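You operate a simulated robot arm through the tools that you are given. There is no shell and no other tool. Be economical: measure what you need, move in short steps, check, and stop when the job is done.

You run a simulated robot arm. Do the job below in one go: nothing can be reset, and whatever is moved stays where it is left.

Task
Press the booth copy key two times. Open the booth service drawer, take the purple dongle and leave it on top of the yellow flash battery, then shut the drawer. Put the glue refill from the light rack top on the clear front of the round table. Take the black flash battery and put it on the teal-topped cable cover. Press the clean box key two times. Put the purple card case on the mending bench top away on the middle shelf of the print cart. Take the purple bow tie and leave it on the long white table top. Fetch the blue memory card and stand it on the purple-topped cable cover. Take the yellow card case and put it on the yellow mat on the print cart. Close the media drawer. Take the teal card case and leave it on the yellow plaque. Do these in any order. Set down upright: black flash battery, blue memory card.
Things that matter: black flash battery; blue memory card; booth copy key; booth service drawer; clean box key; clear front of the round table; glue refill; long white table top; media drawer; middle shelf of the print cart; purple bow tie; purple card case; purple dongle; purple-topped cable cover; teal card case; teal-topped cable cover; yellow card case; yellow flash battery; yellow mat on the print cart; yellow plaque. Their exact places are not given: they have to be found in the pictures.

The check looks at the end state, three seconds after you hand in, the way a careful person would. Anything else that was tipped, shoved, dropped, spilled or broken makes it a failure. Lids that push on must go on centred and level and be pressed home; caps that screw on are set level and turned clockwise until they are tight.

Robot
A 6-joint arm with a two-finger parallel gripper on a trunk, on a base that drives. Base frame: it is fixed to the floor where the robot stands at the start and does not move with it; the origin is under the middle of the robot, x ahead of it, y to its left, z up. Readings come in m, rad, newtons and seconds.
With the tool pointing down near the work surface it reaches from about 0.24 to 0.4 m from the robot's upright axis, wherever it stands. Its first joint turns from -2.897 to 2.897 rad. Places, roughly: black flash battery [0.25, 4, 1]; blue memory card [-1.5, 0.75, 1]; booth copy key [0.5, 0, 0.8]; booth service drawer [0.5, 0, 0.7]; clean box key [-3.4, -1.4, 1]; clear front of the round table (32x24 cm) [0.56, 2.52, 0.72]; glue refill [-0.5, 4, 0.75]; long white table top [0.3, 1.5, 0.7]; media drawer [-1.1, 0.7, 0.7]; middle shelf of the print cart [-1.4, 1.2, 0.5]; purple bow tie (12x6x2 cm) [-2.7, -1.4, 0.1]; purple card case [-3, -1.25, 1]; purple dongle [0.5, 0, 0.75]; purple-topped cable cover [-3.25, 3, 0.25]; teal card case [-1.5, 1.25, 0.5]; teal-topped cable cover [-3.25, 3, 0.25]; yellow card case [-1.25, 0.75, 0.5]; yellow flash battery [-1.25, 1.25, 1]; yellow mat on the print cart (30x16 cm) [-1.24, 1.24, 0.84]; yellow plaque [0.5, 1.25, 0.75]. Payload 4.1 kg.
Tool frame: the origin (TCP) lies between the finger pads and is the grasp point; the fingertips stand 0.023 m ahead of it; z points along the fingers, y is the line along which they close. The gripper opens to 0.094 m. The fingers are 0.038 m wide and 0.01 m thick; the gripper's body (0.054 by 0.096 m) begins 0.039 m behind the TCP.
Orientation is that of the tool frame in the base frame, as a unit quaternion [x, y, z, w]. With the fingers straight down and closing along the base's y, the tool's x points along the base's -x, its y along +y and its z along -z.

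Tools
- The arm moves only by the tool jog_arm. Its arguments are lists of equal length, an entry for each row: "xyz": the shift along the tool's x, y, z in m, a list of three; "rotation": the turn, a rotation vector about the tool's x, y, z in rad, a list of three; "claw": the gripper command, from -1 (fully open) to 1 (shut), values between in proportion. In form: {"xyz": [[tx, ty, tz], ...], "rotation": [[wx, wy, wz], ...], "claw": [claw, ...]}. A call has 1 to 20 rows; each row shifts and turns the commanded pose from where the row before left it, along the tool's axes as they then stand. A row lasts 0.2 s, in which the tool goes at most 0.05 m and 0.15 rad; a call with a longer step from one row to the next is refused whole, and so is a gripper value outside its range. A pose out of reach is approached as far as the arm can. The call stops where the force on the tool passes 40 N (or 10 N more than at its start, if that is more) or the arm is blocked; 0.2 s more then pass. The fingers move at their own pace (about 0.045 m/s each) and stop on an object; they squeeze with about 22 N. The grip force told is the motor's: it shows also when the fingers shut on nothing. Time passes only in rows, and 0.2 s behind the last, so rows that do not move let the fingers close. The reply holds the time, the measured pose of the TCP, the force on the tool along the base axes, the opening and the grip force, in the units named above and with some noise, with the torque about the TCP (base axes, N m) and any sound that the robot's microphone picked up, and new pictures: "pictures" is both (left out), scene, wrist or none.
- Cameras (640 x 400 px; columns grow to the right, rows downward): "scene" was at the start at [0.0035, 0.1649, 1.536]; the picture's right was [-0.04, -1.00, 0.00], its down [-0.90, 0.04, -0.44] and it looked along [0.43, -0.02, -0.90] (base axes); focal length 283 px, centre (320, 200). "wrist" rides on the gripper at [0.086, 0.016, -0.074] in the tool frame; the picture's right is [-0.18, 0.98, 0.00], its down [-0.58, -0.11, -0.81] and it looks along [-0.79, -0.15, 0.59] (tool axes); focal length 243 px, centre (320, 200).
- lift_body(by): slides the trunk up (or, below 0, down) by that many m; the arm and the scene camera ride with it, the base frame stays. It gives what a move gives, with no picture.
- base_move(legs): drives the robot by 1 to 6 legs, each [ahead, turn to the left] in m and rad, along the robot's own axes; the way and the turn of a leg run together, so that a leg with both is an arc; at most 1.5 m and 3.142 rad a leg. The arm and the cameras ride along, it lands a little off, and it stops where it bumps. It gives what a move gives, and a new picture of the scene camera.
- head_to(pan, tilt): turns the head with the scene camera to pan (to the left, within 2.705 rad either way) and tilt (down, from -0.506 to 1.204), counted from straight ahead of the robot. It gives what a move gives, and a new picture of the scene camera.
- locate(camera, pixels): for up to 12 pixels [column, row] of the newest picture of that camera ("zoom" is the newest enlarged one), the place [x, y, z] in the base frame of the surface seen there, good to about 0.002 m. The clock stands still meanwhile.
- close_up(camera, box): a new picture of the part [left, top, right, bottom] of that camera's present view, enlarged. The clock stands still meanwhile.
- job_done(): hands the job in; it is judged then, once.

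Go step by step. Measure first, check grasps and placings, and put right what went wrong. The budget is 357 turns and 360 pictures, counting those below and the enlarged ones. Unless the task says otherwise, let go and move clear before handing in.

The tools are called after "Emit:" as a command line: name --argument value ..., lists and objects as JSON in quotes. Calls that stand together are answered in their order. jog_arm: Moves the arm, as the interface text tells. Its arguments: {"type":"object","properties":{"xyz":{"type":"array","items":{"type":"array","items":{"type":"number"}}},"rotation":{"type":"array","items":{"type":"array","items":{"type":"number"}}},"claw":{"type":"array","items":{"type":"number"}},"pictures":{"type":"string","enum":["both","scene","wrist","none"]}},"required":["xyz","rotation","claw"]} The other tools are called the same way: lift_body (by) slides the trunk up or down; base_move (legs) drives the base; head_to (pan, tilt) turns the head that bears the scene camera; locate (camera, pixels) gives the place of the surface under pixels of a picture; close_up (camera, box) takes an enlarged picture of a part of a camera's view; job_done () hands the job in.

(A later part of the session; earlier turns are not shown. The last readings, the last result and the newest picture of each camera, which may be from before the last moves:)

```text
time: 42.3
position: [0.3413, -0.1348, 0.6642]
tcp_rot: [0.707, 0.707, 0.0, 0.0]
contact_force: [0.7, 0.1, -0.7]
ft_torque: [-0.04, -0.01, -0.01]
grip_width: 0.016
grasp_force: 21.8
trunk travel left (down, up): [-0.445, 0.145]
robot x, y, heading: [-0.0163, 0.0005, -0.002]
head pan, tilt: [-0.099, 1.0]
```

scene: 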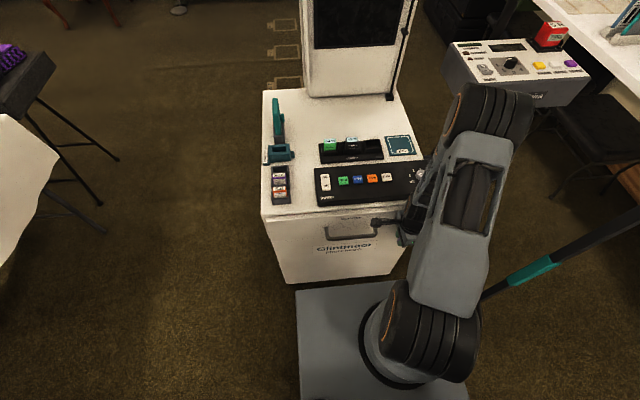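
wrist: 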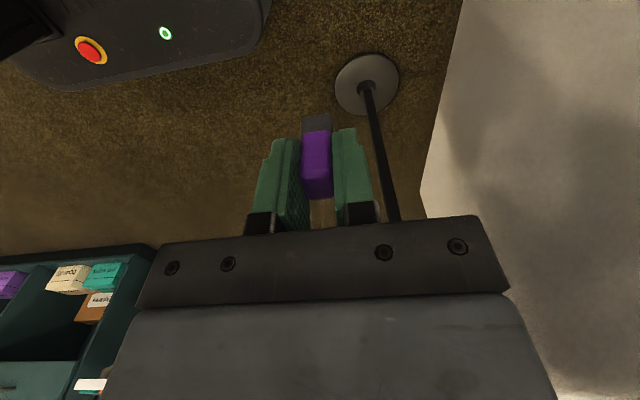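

Nearly shut. I'll push the last bit with the arm until it meets resistance.

Emit:
jog_arm --xyz '[[0, 0.006, 0], [0, 0.006, 0], [0, 0.005, 0], [0, 0.005, 0]]' --rotation '[[0, 0, 0], [0, 0, 0], [0, 0, 0], [0, 0, 0]]' --claw '[1, 1, 1, 1]' --pictures "scene"

Emit:
locate --camera "scene" --pixels '[[350, 236], [300, 240], [350, 222], [300, 225], [272, 225], [268, 219]]'

```text
time: 43.0
position: [0.3448, -0.1344, 0.6629]
tcp_rot: [0.708, 0.706, -0.003, -0.008]
contact_force: [-12.6, -0.1, 2.2]
ft_torque: [0.01, -1.05, 0.32]
grip_width: 0.0158
grasp_force: 21.9
trunk travel left (down, up): [-0.445, 0.145]
robot x, y, heading: [-0.0136, 0.001, -0.003]
head pan, tilt: [-0.099, 1.0]
stopped in row 3: the force on the tool passed its limit at 47 N (the readings are from after the stop); the commanded pose is now the measured one
```

scene: 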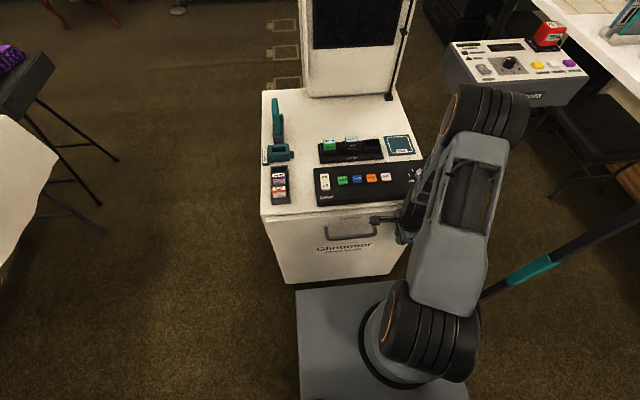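

```text
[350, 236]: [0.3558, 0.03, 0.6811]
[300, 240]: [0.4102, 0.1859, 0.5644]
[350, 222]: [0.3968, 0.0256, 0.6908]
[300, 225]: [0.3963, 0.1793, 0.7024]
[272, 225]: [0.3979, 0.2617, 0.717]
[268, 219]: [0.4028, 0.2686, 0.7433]
```

The drawer face is back at x≈0.397, so it's shut. I'll back away, raise the arm, and then look at the print cart.

Emit:
jog_arm --xyz '[[0, -0.03, 0], [0, -0.03, 0], [0, 0, -0.045], [0, 0, -0.045], [0, 0, -0.045], [0, 0, -0.045], [0, 0, -0.045], [0, 0, -0.045]]' --rotation '[[0, 0, 0], [0, 0, 0], [0, 0, 0], [0, 0, 0], [0, 0, 0], [0, 0, 0], [0, 0, 0], [0, 0, 0]]' --claw '[1, 1, 1, 1, 1, 1, 1, 1]' --pictures "none"

Emit:
base_move --legs '[[-0.35, 0]]'

Emit:
head_to --pan 2.4 --tilt 0.6

```text
time: 44.8
position: [0.2919, -0.1362, 0.9341]
tcp_rot: [0.708, 0.706, -0.003, -0.007]
contact_force: [0.4, -1.1, 0.0]
ft_torque: [-0.01, -0.01, 0.02]
grip_width: 0.016
grasp_force: 21.9
trunk travel left (down, up): [-0.445, 0.145]
robot x, y, heading: [-0.0132, 0.0032, -0.001]
head pan, tilt: [-0.099, 1.0]
```

```text
time: 47.1
position: [-0.0563, -0.1363, 0.9332]
tcp_rot: [0.708, 0.706, -0.002, -0.006]
contact_force: [-0.2, 0.5, -0.9]
ft_torque: [0.04, 0.0, -0.03]
grip_width: 0.0158
grasp_force: 21.9
trunk travel left (down, up): [-0.445, 0.145]
robot x, y, heading: [-0.3672, -0.0007, -0.009]
head pan, tilt: [-0.099, 1.0]
```

scene: 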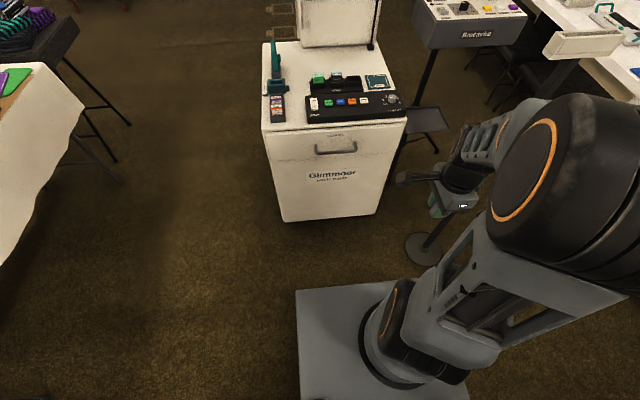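

```text
time: 49.4
position: [-0.0567, -0.1365, 0.9332]
tcp_rot: [0.709, 0.705, -0.002, -0.005]
contact_force: [-1.3, -0.6, -1.1]
ft_torque: [0.03, -0.05, -0.01]
grip_width: 0.0159
grasp_force: 21.7
trunk travel left (down, up): [-0.445, 0.145]
robot x, y, heading: [-0.364, 0.0048, -0.008]
head pan, tilt: [2.4, 0.6]
```

scene: 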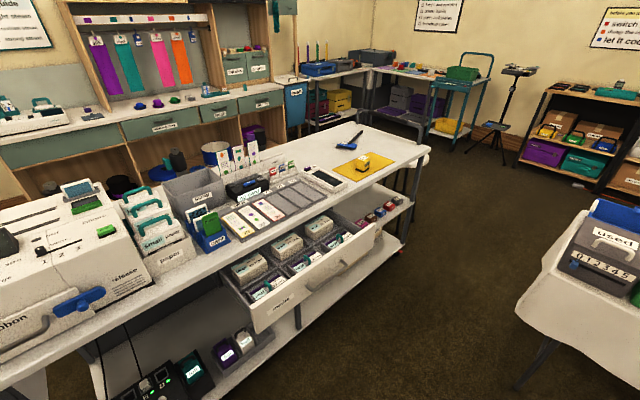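

The print cart is at left in the view, with its media drawer open and a yellow object at (364,160) on the yellow mat. I'll enlarge the cart and measure its main points.

Emit:
close_up --camera "scene" --box '[220, 120, 440, 260]'

Emit:
locate --camera "scene" --pixels '[[364, 160], [340, 168], [388, 158], [430, 150], [404, 240], [260, 325], [375, 232], [315, 285], [226, 244], [5, 380], [350, 138]]'

Emit:
close_up --camera "scene" --box '[0, 150, 260, 400]'

```text
2.86 times, centred on (330, 190) of scene
```

zoom: 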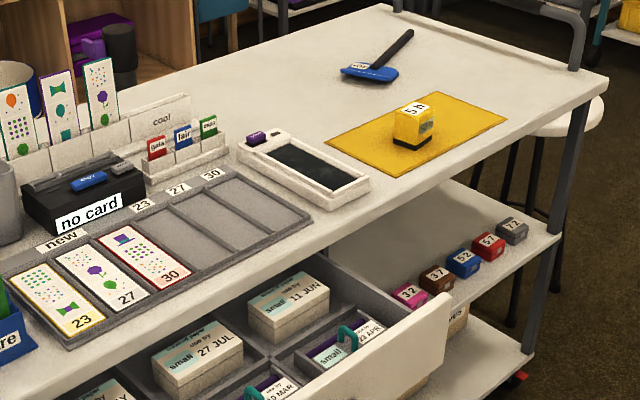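

```text
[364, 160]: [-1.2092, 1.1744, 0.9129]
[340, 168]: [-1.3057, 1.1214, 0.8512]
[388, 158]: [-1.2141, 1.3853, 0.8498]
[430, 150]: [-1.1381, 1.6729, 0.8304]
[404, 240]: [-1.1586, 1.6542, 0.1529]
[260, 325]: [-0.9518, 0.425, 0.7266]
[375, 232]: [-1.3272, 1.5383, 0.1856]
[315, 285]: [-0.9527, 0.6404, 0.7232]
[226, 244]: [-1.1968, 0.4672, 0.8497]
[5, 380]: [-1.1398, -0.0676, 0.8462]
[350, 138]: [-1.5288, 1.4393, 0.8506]
```

```text
1.60 times, centred on (130, 275) of scene
```

zoom: 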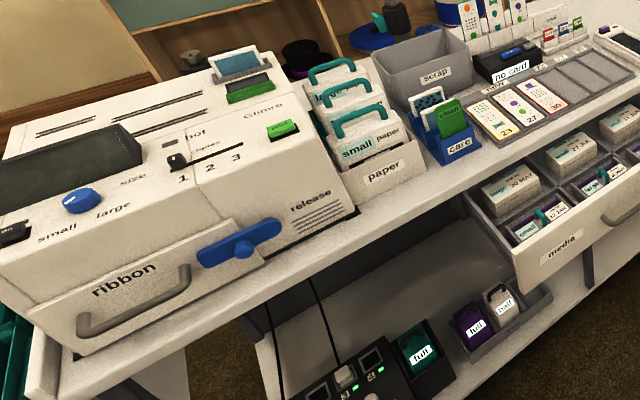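

The yellow battery (label "5 h") is at about (-1.21, 1.17), top 0.913, on the yellow mat; the cart front edge is x≈-1.14. I'll check the gap between the cart and the white table for my path.

Emit:
locate --camera "scene" --pixels '[[516, 312], [545, 360], [590, 210], [535, 375], [638, 390], [372, 235], [440, 230], [480, 330]]'

Emit:
head_to --pan 1.9 --tilt 0.7

```text
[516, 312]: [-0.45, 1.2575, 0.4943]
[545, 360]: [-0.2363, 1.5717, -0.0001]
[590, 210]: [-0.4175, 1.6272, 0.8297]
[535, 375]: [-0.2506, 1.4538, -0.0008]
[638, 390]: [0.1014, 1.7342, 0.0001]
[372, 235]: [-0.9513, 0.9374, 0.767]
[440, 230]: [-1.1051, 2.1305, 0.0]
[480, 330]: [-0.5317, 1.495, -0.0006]
```

```text
time: 50.3
position: [-0.0562, -0.136, 0.9334]
tcp_rot: [0.708, 0.706, -0.003, -0.007]
contact_force: [-0.1, 0.9, 0.9]
ft_torque: [0.04, -0.04, 0.0]
grip_width: 0.0159
grasp_force: 22.4
trunk travel left (down, up): [-0.445, 0.145]
robot x, y, heading: [-0.3643, -0.0009, -0.004]
head pan, tilt: [1.901, 0.7]
```

scene: 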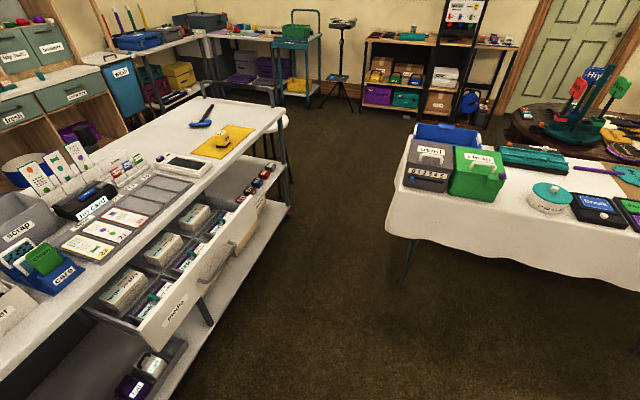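

The drawer face is at x=-0.95 from y 0.40 to 0.94. I'll drive to stand in front of it, facing it, to push it shut (still holding the dongle).

Emit:
base_move --legs '[[0, 1.791], [0.635, 0], [0, 1.355]]'

Emit:
head_to --pan -0.1 --tilt 0.9

```text
time: 61.5
position: [-0.8085, 0.7538, 0.9329]
tcp_rot: [0.711, -0.703, 0.006, -0.003]
contact_force: [0.9, 0.2, -0.4]
ft_torque: [0.01, 0.01, -0.03]
grip_width: 0.016
grasp_force: 22.3
trunk travel left (down, up): [-0.445, 0.145]
robot x, y, heading: [-0.5027, 0.6227, -3.133]
head pan, tilt: [1.901, 0.7]
```

scene: 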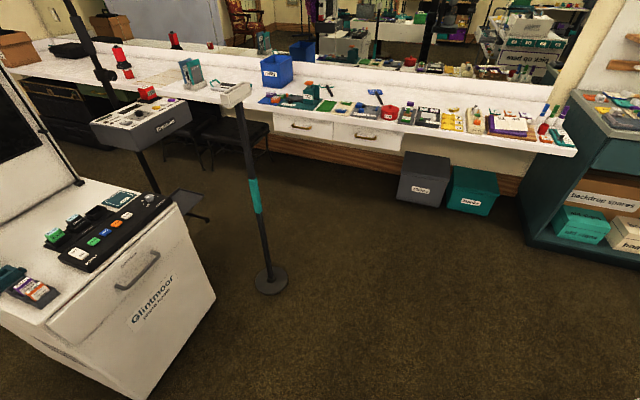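

```text
time: 63.5
position: [-0.8096, 0.7554, 0.9334]
tcp_rot: [0.711, -0.703, 0.006, -0.002]
contact_force: [0.6, 0.1, -0.5]
ft_torque: [0.0, 0.02, 0.02]
grip_width: 0.0158
grasp_force: 22.4
trunk travel left (down, up): [-0.445, 0.145]
robot x, y, heading: [-0.5011, 0.6214, -3.133]
head pan, tilt: [-0.099, 0.901]
```

scene: 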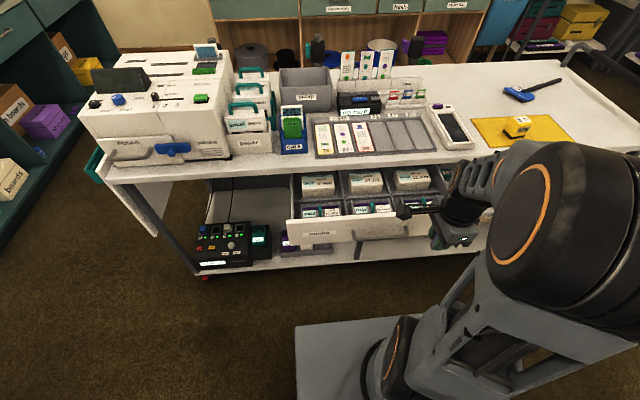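

I'm facing the cart; the drawer face spans scene (292,228) to beyond the gripper. I'll measure it and its handle.

Emit:
locate --camera "scene" --pixels '[[294, 222], [320, 232], [360, 230], [290, 235], [320, 243], [400, 225], [356, 240], [403, 238], [400, 205], [350, 168], [300, 175]]'

Emit:
close_up --camera "scene" --box '[270, 90, 590, 290]'

```text
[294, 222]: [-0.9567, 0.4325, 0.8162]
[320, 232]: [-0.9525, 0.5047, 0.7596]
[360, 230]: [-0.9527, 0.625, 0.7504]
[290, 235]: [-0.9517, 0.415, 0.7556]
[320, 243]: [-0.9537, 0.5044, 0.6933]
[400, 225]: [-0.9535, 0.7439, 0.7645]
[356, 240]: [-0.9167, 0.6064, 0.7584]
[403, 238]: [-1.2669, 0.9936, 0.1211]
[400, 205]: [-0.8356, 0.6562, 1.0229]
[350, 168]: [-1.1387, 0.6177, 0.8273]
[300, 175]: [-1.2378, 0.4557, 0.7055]
```

```text
2.00 times, centred on (430, 190) of scene
```

zoom: 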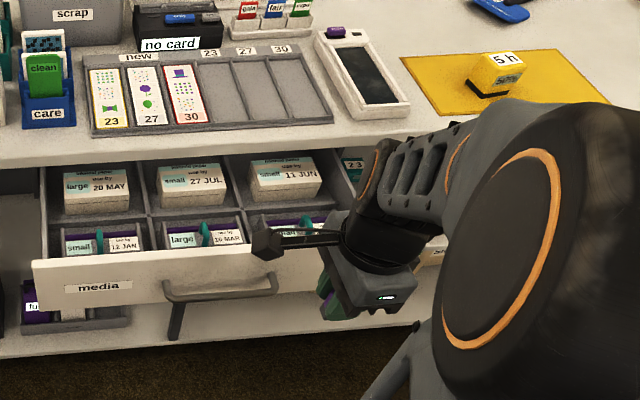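

The handle bar is at x≈-0.917, z≈0.758, y 0.60–0.76. I'll lower the gripper in front of the bar (TCP z 0.70) so its body pushes the bar, clear of the cart top edge.

Emit:
jog_arm --xyz '[[0.04, 0.01, 0], [0.035, 0.01, 0.01], [0, 0, 0.045], [0, 0, 0.045], [0, 0, 0.045], [0, 0, 0.045], [0, 0, 0.043], [0, 0, 0]]' --rotation '[[0, 0, 0], [0, 0, 0], [0, 0, 0], [0, 0, 0], [0, 0, 0], [0, 0, 0], [0, 0, 0], [0, 0, 0]]' --claw '[1, 1, 1, 1, 1, 1, 1, 1]'

```text
time: 65.2
position: [-0.826, 0.6774, 0.7004]
tcp_rot: [0.711, -0.703, 0.005, -0.003]
contact_force: [-0.2, 0.2, -0.2]
ft_torque: [-0.03, 0.01, 0.0]
grip_width: 0.0158
grasp_force: 22.2
trunk travel left (down, up): [-0.445, 0.145]
robot x, y, heading: [-0.5023, 0.6212, -3.135]
head pan, tilt: [-0.099, 0.901]
```

scene: 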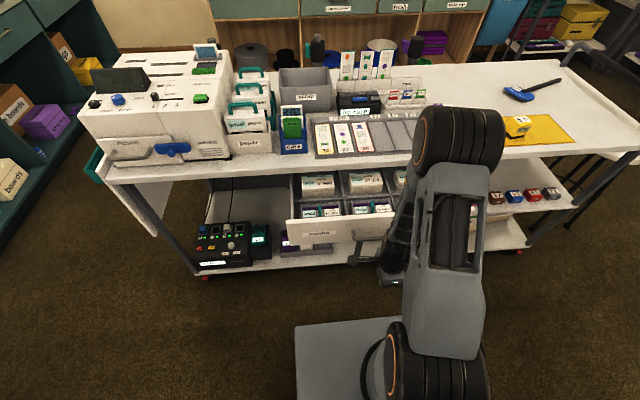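
wrist: 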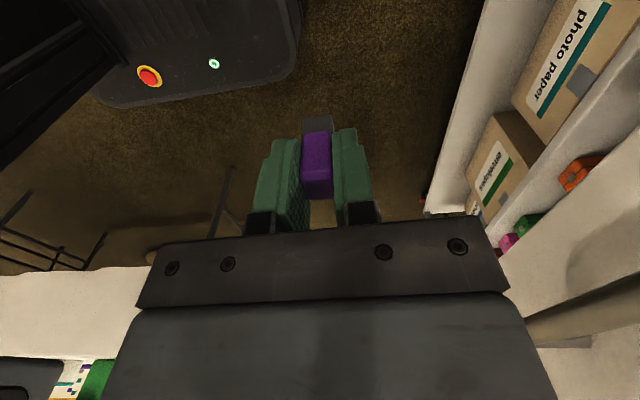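

The gripper body is level with the bar. I'll drive ahead 0.2 m to push the drawer.

Emit:
base_move --legs '[[0.2, 0]]'

Emit:
locate --camera "scene" --pixels '[[294, 240], [320, 250], [360, 215]]'

```text
time: 66.8
position: [-1.0253, 0.6766, 0.7005]
tcp_rot: [0.711, -0.703, 0.006, -0.004]
contact_force: [0.3, -0.3, 0.1]
ft_torque: [-0.04, 0.03, -0.01]
grip_width: 0.0159
grasp_force: 21.9
trunk travel left (down, up): [-0.445, 0.145]
robot x, y, heading: [-0.6984, 0.6188, -3.132]
head pan, tilt: [-0.099, 0.901]
```

scene: 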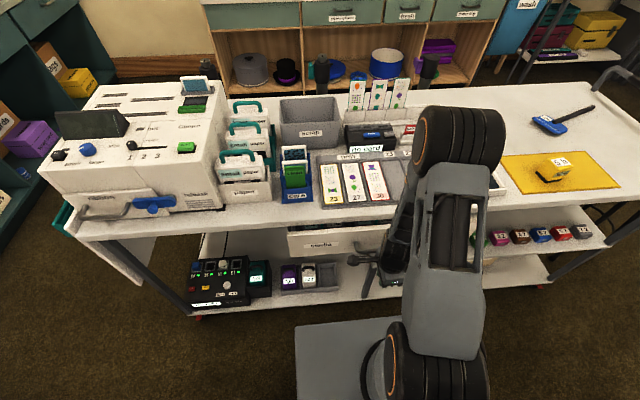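

```text
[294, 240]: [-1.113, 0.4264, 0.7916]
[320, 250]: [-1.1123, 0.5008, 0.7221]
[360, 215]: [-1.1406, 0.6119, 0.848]
```

The face is at x=-1.112, not yet home. I'll push on with the arm until it stops.

Emit:
jog_arm --xyz '[[0, 0.01, 0], [0, 0.01, 0], [0, 0.008, 0], [0, 0.006, 0], [0, 0.006, 0], [0, 0.006, 0]]' --rotation '[[0, 0, 0], [0, 0, 0], [0, 0, 0], [0, 0, 0], [0, 0, 0], [0, 0, 0]]' --claw '[1, 1, 1, 1, 1, 1]' --pictures "scene"

Emit:
locate --camera "scene" --pixels '[[294, 240], [320, 250], [300, 237]]'

```text
time: 68.2
position: [-1.0712, 0.6754, 0.7017]
tcp_rot: [0.71, -0.704, 0.006, -0.003]
contact_force: [-0.2, -0.3, 0.6]
ft_torque: [-0.01, 0.01, -0.02]
grip_width: 0.016
grasp_force: 22.3
trunk travel left (down, up): [-0.445, 0.145]
robot x, y, heading: [-0.7, 0.6193, -3.13]
head pan, tilt: [-0.099, 0.901]
```

scene: 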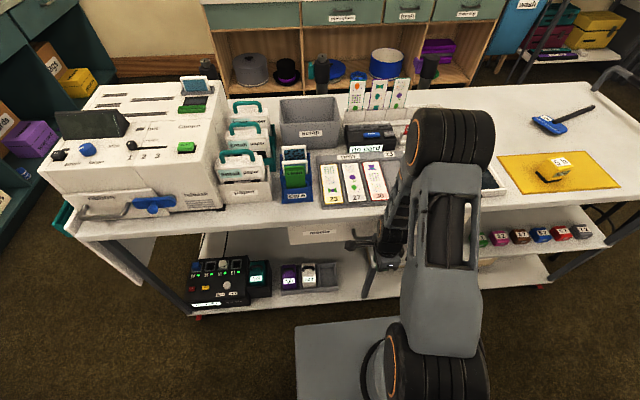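

```text
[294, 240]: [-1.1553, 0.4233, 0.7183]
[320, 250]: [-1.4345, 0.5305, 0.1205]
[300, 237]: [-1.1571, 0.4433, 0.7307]
```

Now at -1.156 with no resistance; I'll continue in small steps, watching the 0.02 m left before the cart edge.

Emit:
jog_arm --xyz '[[0, 0.005, 0], [0, 0.005, 0], [0, 0.004, 0], [0, 0, 0]]' --rotation '[[0, 0, 0], [0, 0, 0], [0, 0, 0], [0, 0, 0]]' --claw '[1, 1, 1, 1]' --pictures "scene"

Emit:
locate --camera "scene" --pixels '[[294, 240], [320, 240], [300, 237]]'

```text
time: 69.2
position: [-1.0856, 0.6747, 0.7013]
tcp_rot: [0.711, -0.703, 0.007, -0.004]
contact_force: [0.2, 0.5, 0.3]
ft_torque: [0.02, -0.04, 0.01]
grip_width: 0.0161
grasp_force: 21.9
trunk travel left (down, up): [-0.445, 0.145]
robot x, y, heading: [-0.701, 0.6197, -3.134]
head pan, tilt: [-0.099, 0.901]
```

scene: 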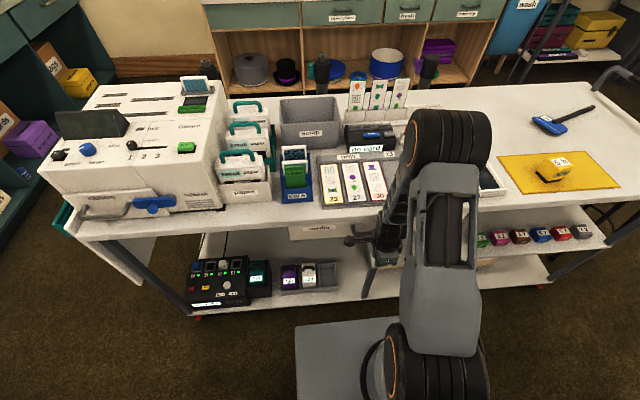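

```text
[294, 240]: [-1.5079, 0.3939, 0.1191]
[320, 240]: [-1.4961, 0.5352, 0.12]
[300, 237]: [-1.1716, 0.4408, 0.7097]
```

The drawer is at -1.172 and still sliding, but the gripper body is about to meet the cart edge. I'll finish it later with closed fingertips; first I'll place the dongle. Retract and raise.

Emit:
jog_arm --xyz '[[0, -0.04, 0], [0, -0.04, 0], [0, 0, -0.045], [0, 0, -0.045], [0, 0, -0.045], [0, 0, -0.045], [0, 0, -0.045], [0, 0, -0.045], [0, 0, -0.045], [0, 0, -0.045], [0, 0, -0.04]]' --rotation '[[0, 0, 0], [0, 0, 0], [0, 0, 0], [0, 0, 0], [0, 0, 0], [0, 0, 0], [0, 0, 0], [0, 0, 0], [0, 0, 0], [0, 0, 0], [0, 0, 0]]' --claw '[1, 1, 1, 1, 1, 1, 1, 1, 1, 1, 1]' --pictures "none"

Emit:
base_move --legs '[[0, -1.399], [0.559, 0], [0, 1.39]]'

```text
time: 71.6
position: [-1.0116, 0.6767, 1.1002]
tcp_rot: [0.711, -0.703, 0.006, -0.003]
contact_force: [-0.6, -0.5, -0.9]
ft_torque: [-0.02, -0.02, 0.0]
grip_width: 0.0158
grasp_force: 22.0
trunk travel left (down, up): [-0.445, 0.145]
robot x, y, heading: [-0.698, 0.6191, -3.136]
head pan, tilt: [-0.099, 0.901]
```

```text
time: 81.7
position: [-1.1095, 1.2333, 1.1013]
tcp_rot: [-0.705, 0.71, -0.006, 0.004]
contact_force: [-0.1, 0.7, -0.3]
ft_torque: [-0.01, -0.01, -0.01]
grip_width: 0.016
grasp_force: 21.7
trunk travel left (down, up): [-0.445, 0.145]
robot x, y, heading: [-0.7995, 1.1688, 3.13]
head pan, tilt: [-0.099, 0.901]
```

scene: 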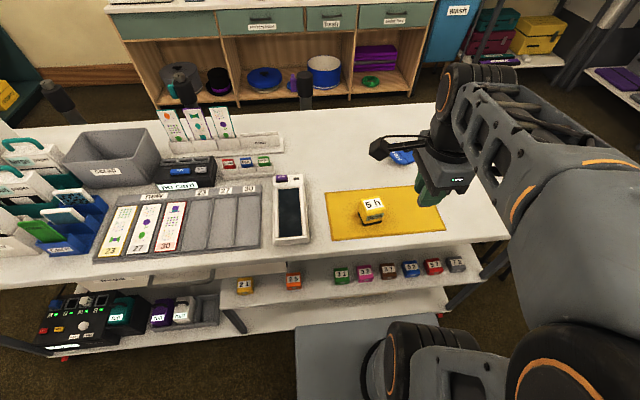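

The battery on the mat is in full view at (372,211). I'll enlarge it and measure its top.

Emit:
close_up --camera "scene" --box '[320, 170, 460, 250]'

Emit:
close_up --camera "scene" --box '[220, 240, 500, 340]'

Emit:
locate --camera "scene" --pixels '[[370, 204], [362, 202], [380, 201], [373, 209], [372, 217], [333, 200], [444, 225], [333, 238], [415, 192]]'

```text
4.57 times, centred on (390, 210) of scene
```

zoom: 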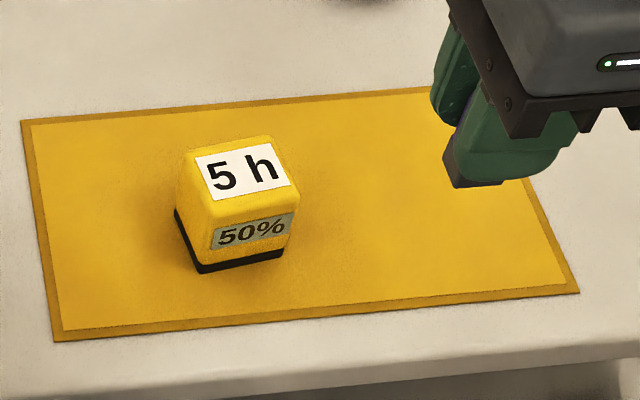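

```text
2.29 times, centred on (360, 290) of scene
```

zoom: 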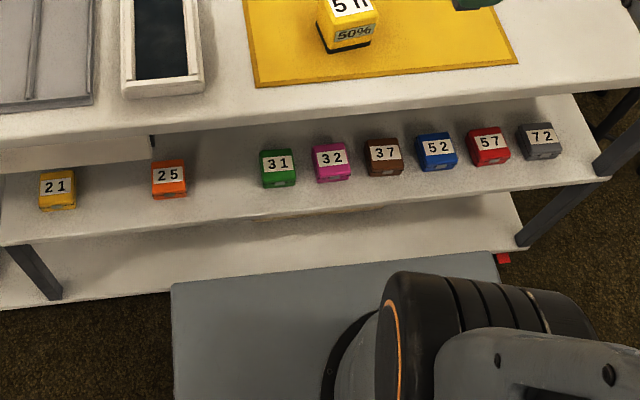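

```text
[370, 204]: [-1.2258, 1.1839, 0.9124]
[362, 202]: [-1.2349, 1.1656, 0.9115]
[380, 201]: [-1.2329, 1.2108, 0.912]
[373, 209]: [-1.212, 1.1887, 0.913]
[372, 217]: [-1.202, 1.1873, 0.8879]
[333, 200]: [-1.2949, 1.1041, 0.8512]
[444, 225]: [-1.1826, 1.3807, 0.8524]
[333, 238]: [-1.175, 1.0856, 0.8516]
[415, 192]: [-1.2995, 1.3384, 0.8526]
```

The battery's top centre is about (-1.218, 1.188, 0.9125). The dongle's tip is visible under the gripper; I'll measure it.

Emit:
locate --camera "scene" --pixels '[[423, 210], [422, 208], [424, 210], [420, 204]]'

Emit:
close_up --camera "wrist" --box '[220, 90, 420, 240]'

```text
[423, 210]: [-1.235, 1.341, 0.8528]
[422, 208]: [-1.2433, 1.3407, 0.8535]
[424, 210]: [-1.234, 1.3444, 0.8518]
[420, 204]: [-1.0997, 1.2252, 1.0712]
```

```text
2.67 times, centred on (320, 165) of wrist
```

zoom: 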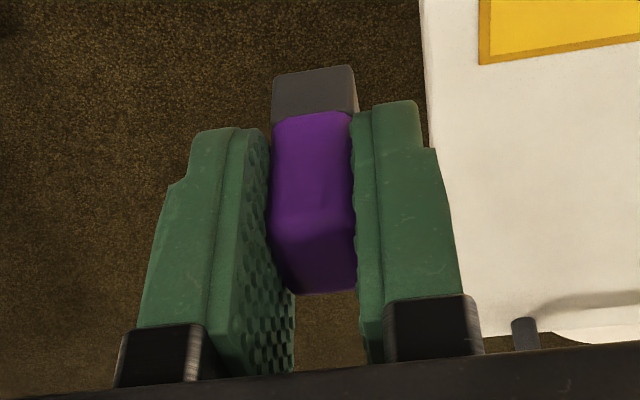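

Emit:
locate --camera "zoom" --pixels '[[315, 70], [315, 90], [315, 112], [312, 215], [315, 280]]'

```text
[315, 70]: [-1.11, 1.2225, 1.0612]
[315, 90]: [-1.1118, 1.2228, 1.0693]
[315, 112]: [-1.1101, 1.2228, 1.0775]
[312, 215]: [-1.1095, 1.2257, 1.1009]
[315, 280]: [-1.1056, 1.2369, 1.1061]
```

The dongle's bottom is 0.041 below the TCP. I'll drive 0.05 ahead, then move above the battery.

Emit:
base_move --legs '[[0.05, 0]]'

Emit:
jog_arm --xyz '[[0.02, 0.03, 0.0], [0.025, 0.028, 0.0], [0, 0, 0.045], [0, 0, 0.045], [0, 0, 0]]' --rotation '[[0, 0, 0], [0, 0, 0], [0, 0, 0], [0, 0, 0], [0, 0, 0]]' --claw '[1, 1, 1, 1, 1]'

```text
time: 82.6
position: [-1.1594, 1.233, 1.1007]
tcp_rot: [-0.705, 0.709, -0.006, 0.004]
contact_force: [-0.2, -0.5, -1.1]
ft_torque: [-0.03, 0.0, 0.0]
grip_width: 0.0156
grasp_force: 22.1
trunk travel left (down, up): [-0.445, 0.145]
robot x, y, heading: [-0.8517, 1.172, 3.133]
head pan, tilt: [-0.099, 0.901]
```

scene: 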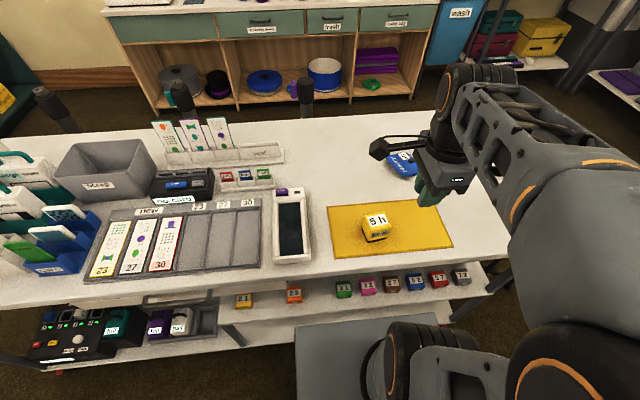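

```text
time: 83.8
position: [-1.2172, 1.1893, 1.0091]
tcp_rot: [-0.704, 0.71, -0.006, 0.004]
contact_force: [0.3, 1.1, -0.1]
ft_torque: [-0.01, -0.03, -0.01]
grip_width: 0.0157
grasp_force: 22.0
trunk travel left (down, up): [-0.445, 0.145]
robot x, y, heading: [-0.8494, 1.1716, 3.137]
head pan, tilt: [-0.099, 0.901]
```

scene: 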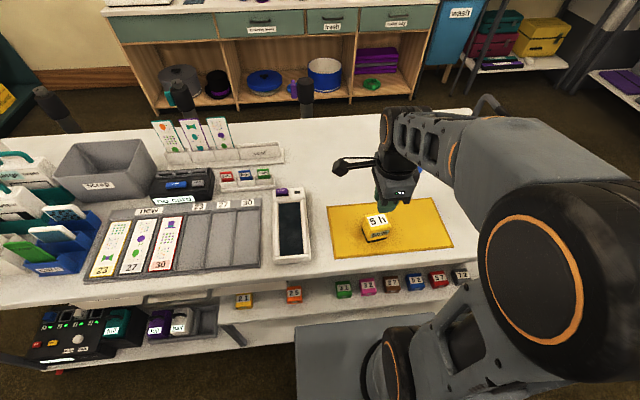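
wrist: 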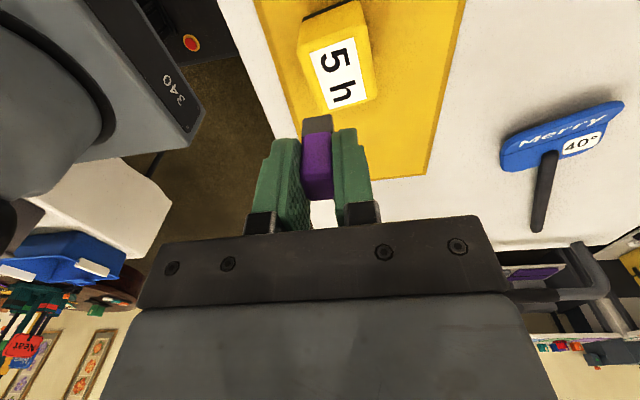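

Emit:
locate --camera "wrist" --pixels '[[338, 72], [306, 50], [357, 36], [328, 108], [370, 95]]'

```text
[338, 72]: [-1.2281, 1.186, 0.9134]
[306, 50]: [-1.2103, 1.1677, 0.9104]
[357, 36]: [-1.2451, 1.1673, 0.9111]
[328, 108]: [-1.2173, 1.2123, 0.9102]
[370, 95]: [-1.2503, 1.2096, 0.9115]
```

The top's true centre is (-1.230, 1.189). I'll shift 12 mm and lower the dongle until it touches.

Emit:
jog_arm --xyz '[[0, 0.0125, 0], [0, 0, 0.03], [0, 0, 0.02], [0, 0, 0.003], [0, 0, 0]]' --rotation '[[0, 0, 0], [0, 0, 0], [0, 0, 0], [0, 0, 0], [0, 0, 0]]' --claw '[1, 1, 1, 1, 1]' --pictures "wrist"

```text
time: 85.0
position: [-1.2291, 1.1881, 0.957]
tcp_rot: [-0.705, 0.71, -0.005, 0.004]
contact_force: [0.2, -0.4, 0.4]
ft_torque: [0.0, -0.03, 0.01]
grip_width: 0.0162
grasp_force: 22.7
trunk travel left (down, up): [-0.445, 0.145]
robot x, y, heading: [-0.8493, 1.1742, 3.131]
head pan, tilt: [-0.099, 0.901]
```

wrist: 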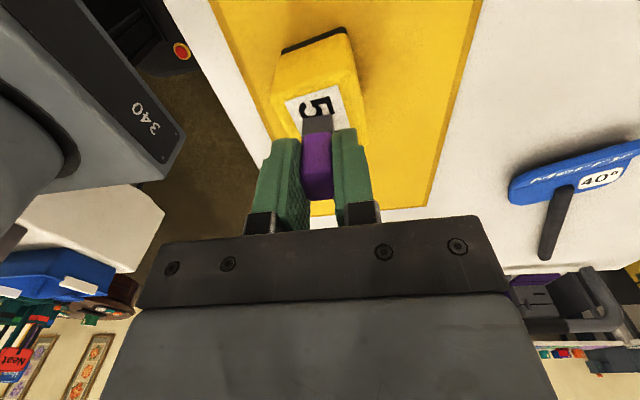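

Emit:
jog_arm --xyz '[[0, 0, 0.002], [0, 0, 0.0015], [0, 0, 0.001]]' --rotation '[[0, 0, 0], [0, 0, 0], [0, 0, 0]]' --claw '[1, 1, 1]' --pictures "none"

```text
time: 85.8
position: [-1.228, 1.1892, 0.9527]
tcp_rot: [-0.705, 0.71, -0.007, 0.004]
contact_force: [0.4, 0.4, -0.9]
ft_torque: [-0.01, -0.01, 0.01]
grip_width: 0.0161
grasp_force: 21.9
trunk travel left (down, up): [-0.445, 0.145]
robot x, y, heading: [-0.8493, 1.1733, 3.135]
head pan, tilt: [-0.099, 0.901]
```

No contact yet; I'll feel down in 1 mm steps.

Emit:
jog_arm --xyz '[[0, 0, 0.001], [0, 0, 0.001], [0, 0, 0.0]]' --rotation '[[0, 0, 0], [0, 0, 0], [0, 0, 0]]' --claw '[1, 1, 1]' --pictures "wrist"

Emit:
close_up --camera "wrist" --box '[220, 20, 420, 240]'

```text
time: 86.6
position: [-1.2283, 1.189, 0.9516]
tcp_rot: [-0.705, 0.709, -0.005, 0.003]
contact_force: [0.8, -1.0, 11.4]
ft_torque: [-0.01, 0.01, 0.02]
grip_width: 0.0157
grasp_force: 21.9
trunk travel left (down, up): [-0.445, 0.145]
robot x, y, heading: [-0.8511, 1.1751, 3.13]
head pan, tilt: [-0.099, 0.901]
```

wrist: 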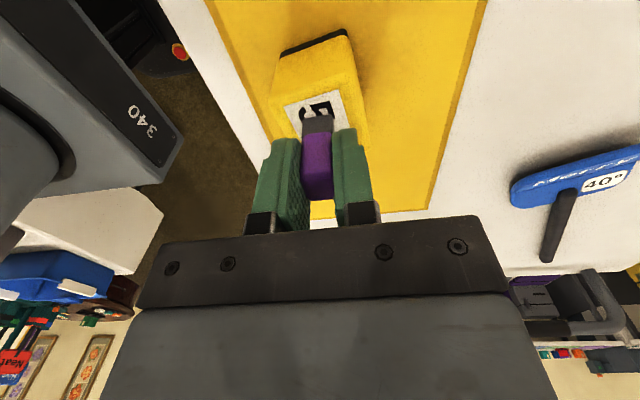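

```text
1.82 times, centred on (320, 130) of wrist
```

zoom: 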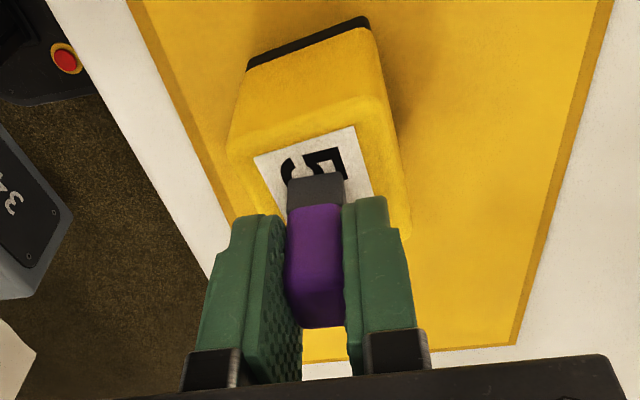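

Touching (11 N). I'll raise 0.5 mm, open, and withdraw straight up.

Emit:
jog_arm --xyz '[[0, 0, -0.0005], [0, 0, 0], [0, 0, 0], [0, 0, -0.02], [0, 0, -0.04], [0, 0, -0.04], [0, 0, -0.04]]' --rotation '[[0, 0, 0], [0, 0, 0], [0, 0, 0], [0, 0, 0], [0, 0, 0], [0, 0, 0], [0, 0, 0]]' --claw '[0.55, 0.3, 0.3, 0.3, 0.3, 0.3, 0.3]'

Emit:
close_up --camera "scene" --box '[320, 160, 460, 250]'

```text
time: 88.2
position: [-1.2307, 1.1888, 1.0903]
tcp_rot: [-0.706, 0.708, -0.006, 0.004]
contact_force: [-0.1, -0.4, 0.7]
ft_torque: [0.0, 0.02, 0.02]
grip_width: 0.0329
grasp_force: 0.0
trunk travel left (down, up): [-0.445, 0.145]
robot x, y, heading: [-0.8492, 1.1721, 3.129]
head pan, tilt: [-0.099, 0.901]
```

scene: 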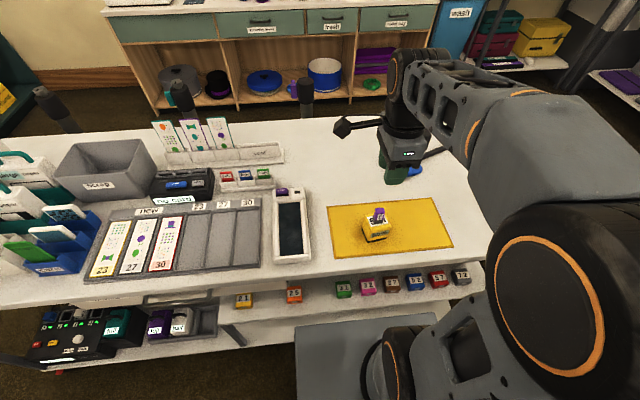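
wrist: 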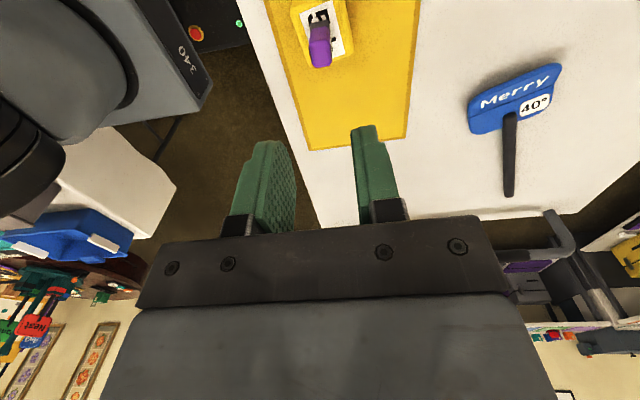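

```text
4.44 times, centred on (390, 205) of scene
```

zoom: 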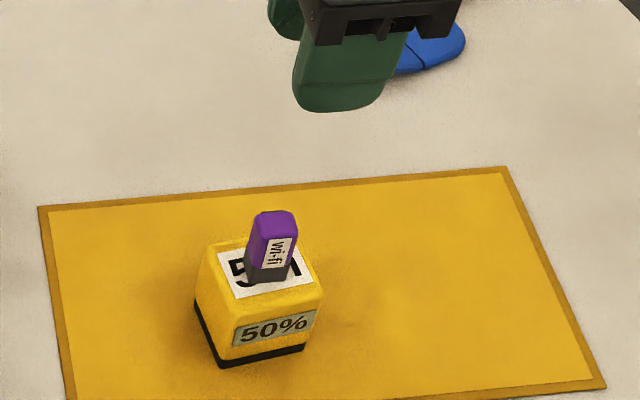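

The dongle stands on the battery. Next, look closely at the card rack and the shelf cases, and measure them.

Emit:
close_up --camera "scene" --box '[140, 110, 320, 220]'

Emit:
locate --camera "scene" --pixels '[[226, 176], [245, 174], [263, 172], [180, 185], [245, 179], [243, 298], [244, 303], [294, 293], [344, 288], [367, 286], [291, 192], [460, 275]]'

```text
3.56 times, centred on (230, 165) of scene
```

zoom: 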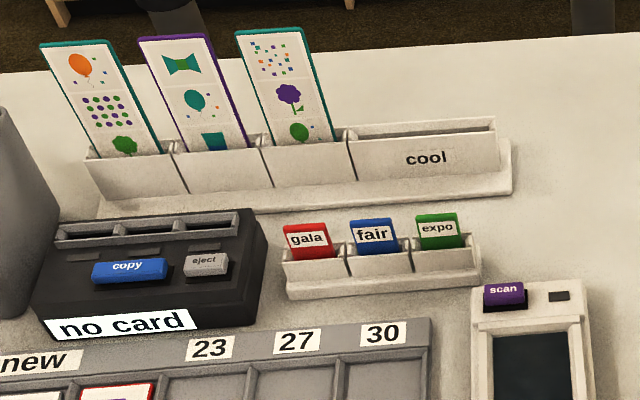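

```text
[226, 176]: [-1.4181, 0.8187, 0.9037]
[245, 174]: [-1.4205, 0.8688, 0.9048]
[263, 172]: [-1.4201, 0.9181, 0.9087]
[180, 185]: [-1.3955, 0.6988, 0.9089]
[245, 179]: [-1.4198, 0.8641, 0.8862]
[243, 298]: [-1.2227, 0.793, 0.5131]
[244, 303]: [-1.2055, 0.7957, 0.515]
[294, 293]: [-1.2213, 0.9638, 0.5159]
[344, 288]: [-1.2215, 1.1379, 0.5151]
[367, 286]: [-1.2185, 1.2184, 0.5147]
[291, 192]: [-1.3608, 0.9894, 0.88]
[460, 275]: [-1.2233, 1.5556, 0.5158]
```

The blue memory card is "fair" at (-1.42, 0.868); yellow case "21" sits on the middle shelf at (-1.21, 0.795). I'll reposition in front of the case and the drawer at y≈0.75.

Emit:
base_move --legs '[[-0.06, 0], [0, 1.575], [0.43, 0], [0, -1.571]]'

Emit:
jog_arm --xyz '[[0, -0.03, 0], [0, -0.03, 0], [0, 0, 0], [0, 0, 0], [0, 0, 0], [0, 0, 0], [0, 0, 0], [0, 0, 0], [0, 0, 0], [0, 0, 0], [0, 0, 0], [0, 0, 0]]' --rotation '[[0, 0, 0.143], [0, 0, 0.143], [0, 0, 0.143], [0, 0, 0.143], [0, 0, 0.143], [0, 0, 0.143], [0, 0, 0.143], [0, 0, 0.143], [0, 0, 0.143], [0, 0, 0.143], [0, 0, 0.141], [0, 0, 0]]' --claw '[0.3, 0.3, 0.3, 0.3, 0.3, 0.3, 0.3, 0.3, 0.3, 0.3, 0.3, 0.3]'

```text
time: 99.1
position: [-1.1653, 0.7478, 1.0914]
tcp_rot: [0.712, -0.702, 0.006, -0.004]
contact_force: [0.3, 0.4, 0.0]
ft_torque: [0.0, 0.01, -0.01]
grip_width: 0.0331
grasp_force: 0.0
trunk travel left (down, up): [-0.445, 0.145]
robot x, y, heading: [-0.7822, 0.7374, -3.128]
head pan, tilt: [-0.099, 0.901]
```

scene: 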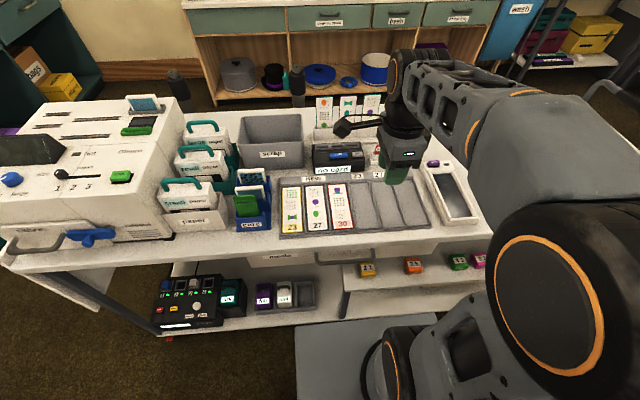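

```text
time: 101.7
position: [-1.1031, 0.7656, 1.0916]
tcp_rot: [-0.009, 1.0, -0.003, 0.007]
contact_force: [0.1, -0.4, 0.2]
ft_torque: [-0.05, -0.01, -0.03]
grip_width: 0.0329
grasp_force: 0.1
out of reach, approached as far as the arm can: row 11
trunk travel left (down, up): [-0.445, 0.145]
robot x, y, heading: [-0.7825, 0.7398, -3.127]
head pan, tilt: [-0.099, 0.901]
```

scene: 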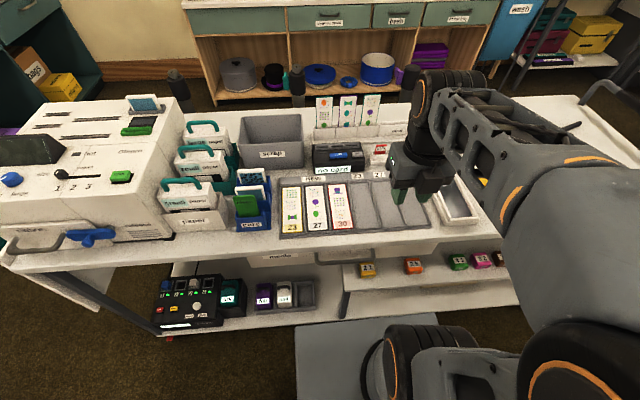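
wrist: 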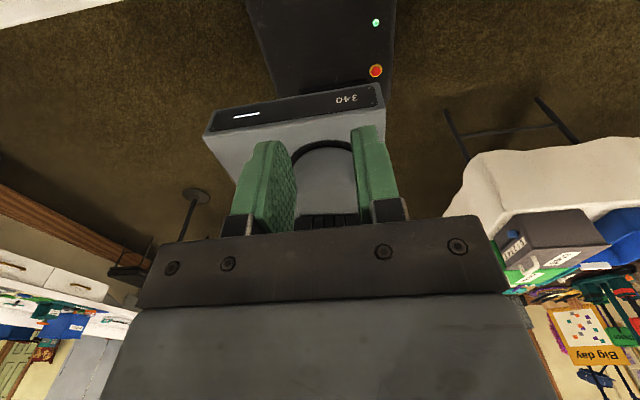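

The camera side now faces forward. I'll pitch the tool 45° forward-up (fingers pointing down-forward) and lower the trunk 0.3.

Emit:
jog_arm --xyz '[[0, 0, -0.02], [0, 0, -0.02], [0, 0, -0.02], [0, 0, 0], [0, 0, 0], [0, 0, 0], [0, 0, 0]]' --rotation '[[0, 0.131, 0], [0, 0.131, 0], [0, 0.131, 0], [0, 0.131, 0], [0, 0.131, 0], [0, 0.131, 0], [0, 0, 0]]' --claw '[1, 1, 1, 1, 1, 1, 1]' --pictures "none"

Emit:
lift_body --by -0.3

Emit:
head_to --pan 0.0 --tilt 0.7

```text
time: 103.1
position: [-1.116, 0.7688, 1.102]
tcp_rot: [-0.004, 0.962, -0.026, -0.273]
contact_force: [0.2, -0.5, 0.0]
ft_torque: [0.02, 0.02, -0.03]
grip_width: 0.0003
grasp_force: 22.1
trunk travel left (down, up): [-0.445, 0.145]
robot x, y, heading: [-0.7825, 0.7393, -3.124]
head pan, tilt: [-0.099, 0.901]
stopped in row 6: the arm was blocked; the commanded pose is now the measured one
```

```text
time: 104.2
position: [-1.0729, 0.7602, 0.9617]
tcp_rot: [0.009, 0.987, -0.051, -0.153]
contact_force: [0.2, 0.2, 0.2]
ft_torque: [0.02, 0.0, -0.01]
grip_width: 0.0
grasp_force: 21.9
trunk travel left (down, up): [-0.394, 0.196]
robot x, y, heading: [-0.7853, 0.7385, -3.126]
head pan, tilt: [-0.099, 0.901]
stopped: the arm was blocked; the commanded pose is now the measured one
```

```text
time: 104.9
position: [-1.0737, 0.7604, 0.9601]
tcp_rot: [0.009, 0.987, -0.052, -0.151]
contact_force: [0.1, -0.4, -0.7]
ft_torque: [-0.03, -0.01, 0.03]
grip_width: 0.0
grasp_force: 22.4
trunk travel left (down, up): [-0.394, 0.196]
robot x, y, heading: [-0.7837, 0.7381, -3.119]
head pan, tilt: [0.0, 0.7]
```

scene: 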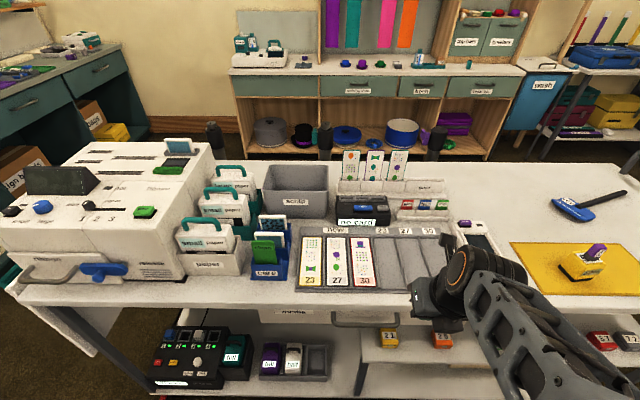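

The arm reported itself blocked twice with no force, likely a joint limit. I'll check that nothing on the cart was disturbed.

Emit:
close_up --camera "scene" --box '[290, 180, 610, 380]'

Emit:
jog_arm --xyz '[[0, 0, 0]]' --rotation '[[0, 0, 0]]' --claw '[1]' --pictures "wrist"

```text
2.00 times, centred on (450, 280) of scene
```

zoom: 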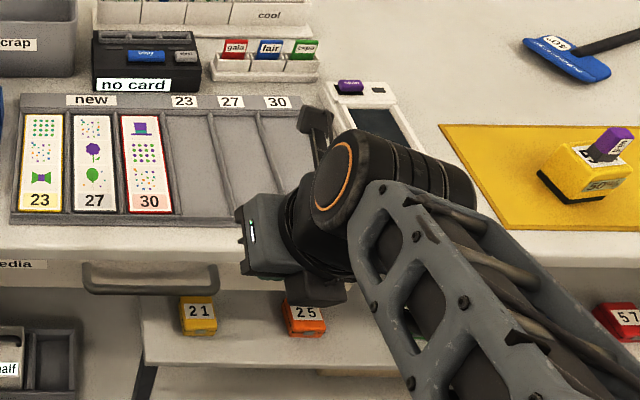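

```text
time: 105.3
position: [-1.0719, 0.7597, 0.9601]
tcp_rot: [0.009, 0.987, -0.052, -0.15]
contact_force: [1.3, -0.1, 0.1]
ft_torque: [0.01, 0.0, 0.0]
grip_width: 0.0
grasp_force: 22.1
trunk travel left (down, up): [-0.394, 0.196]
robot x, y, heading: [-0.7833, 0.7353, -3.127]
head pan, tilt: [0.0, 0.7]
```

wrist: 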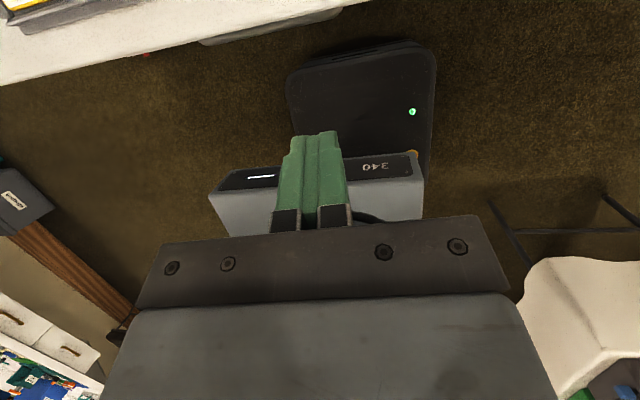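

Nothing was disturbed; the camera-forward roll is at a wrist limit. I'll unwind to the start roll (camera toward the robot), which lets the tool pitch freely.

Emit:
jog_arm --xyz '[[0, 0, -0.02], [0, 0, -0.02], [0, 0, 0], [0, 0, 0], [0, 0, 0], [0, 0, 0], [0, 0, 0], [0, 0, 0], [0, 0, 0], [0, 0, 0], [0, 0, 0], [0, 0, 0]]' --rotation '[[0, -0.15, 0], [0, -0.15, 0], [0, 0, -0.15], [0, 0, -0.15], [0, 0, -0.15], [0, 0, -0.15], [0, 0, -0.15], [0, 0, -0.15], [0, 0, -0.15], [0, 0, -0.15], [0, 0, -0.15], [0, 0, -0.15]]' --claw '[1, 1, 1, 1, 1, 1, 1, 1, 1, 1, 1, 1]' --pictures "none"

Emit:
jog_arm --xyz '[[0, 0, 0], [0, 0, 0], [0, 0, 0], [0, 0, 0], [0, 0, 0], [0, 0, 0], [0, 0, 0], [0, 0, 0], [0, 0, 0], [0, 0, 0], [0, 0, 0], [0, 0, 0]]' --rotation '[[0, 0, -0.15], [0, 0, -0.15], [0, 0, -0.15], [0, 0, -0.15], [0, 0, -0.15], [0, 0, -0.15], [0, 0, -0.15], [0, 0, -0.15], [0, 0, -0.15], [0, 0, -0.15], [0, 0, -0.12], [0, 0, 0]]' --claw '[1, 1, 1, 1, 1, 1, 1, 1, 1, 1, 1, 1]'

```text
time: 107.9
position: [-1.0615, 0.7645, 0.9989]
tcp_rot: [-0.681, 0.731, -0.033, -0.04]
contact_force: [-0.1, -0.2, 0.4]
ft_torque: [-0.02, 0.0, -0.05]
grip_width: 0.0001
grasp_force: 21.6
trunk travel left (down, up): [-0.394, 0.196]
robot x, y, heading: [-0.7831, 0.7353, -3.128]
head pan, tilt: [0.0, 0.7]
```

```text
time: 110.5
position: [-1.0626, 0.7634, 0.9978]
tcp_rot: [0.999, -0.01, -0.005, 0.052]
contact_force: [-0.3, -1.0, -0.5]
ft_torque: [-0.01, 0.01, -0.01]
grip_width: 0.0
grasp_force: 22.3
trunk travel left (down, up): [-0.394, 0.196]
robot x, y, heading: [-0.7821, 0.7373, -3.131]
head pan, tilt: [0.0, 0.7]
```

scene: 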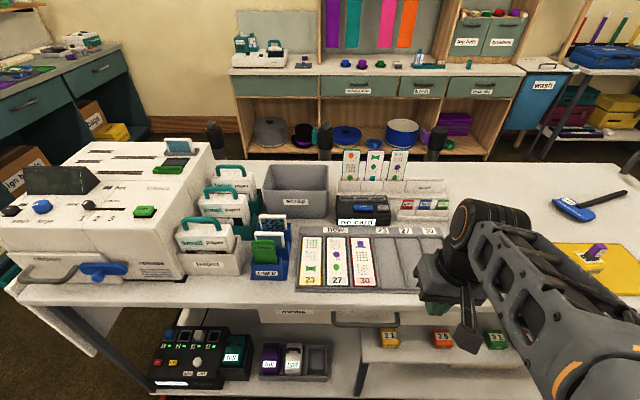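
wrist: 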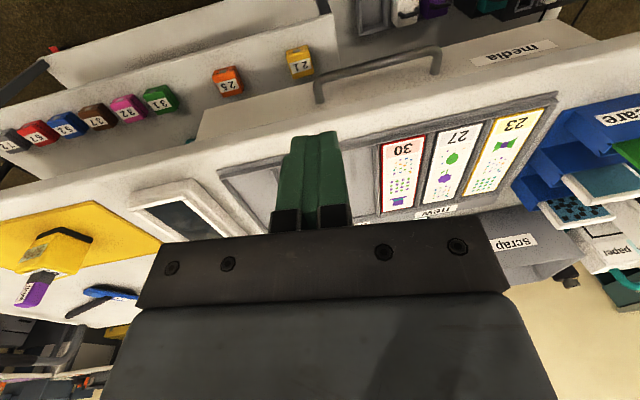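

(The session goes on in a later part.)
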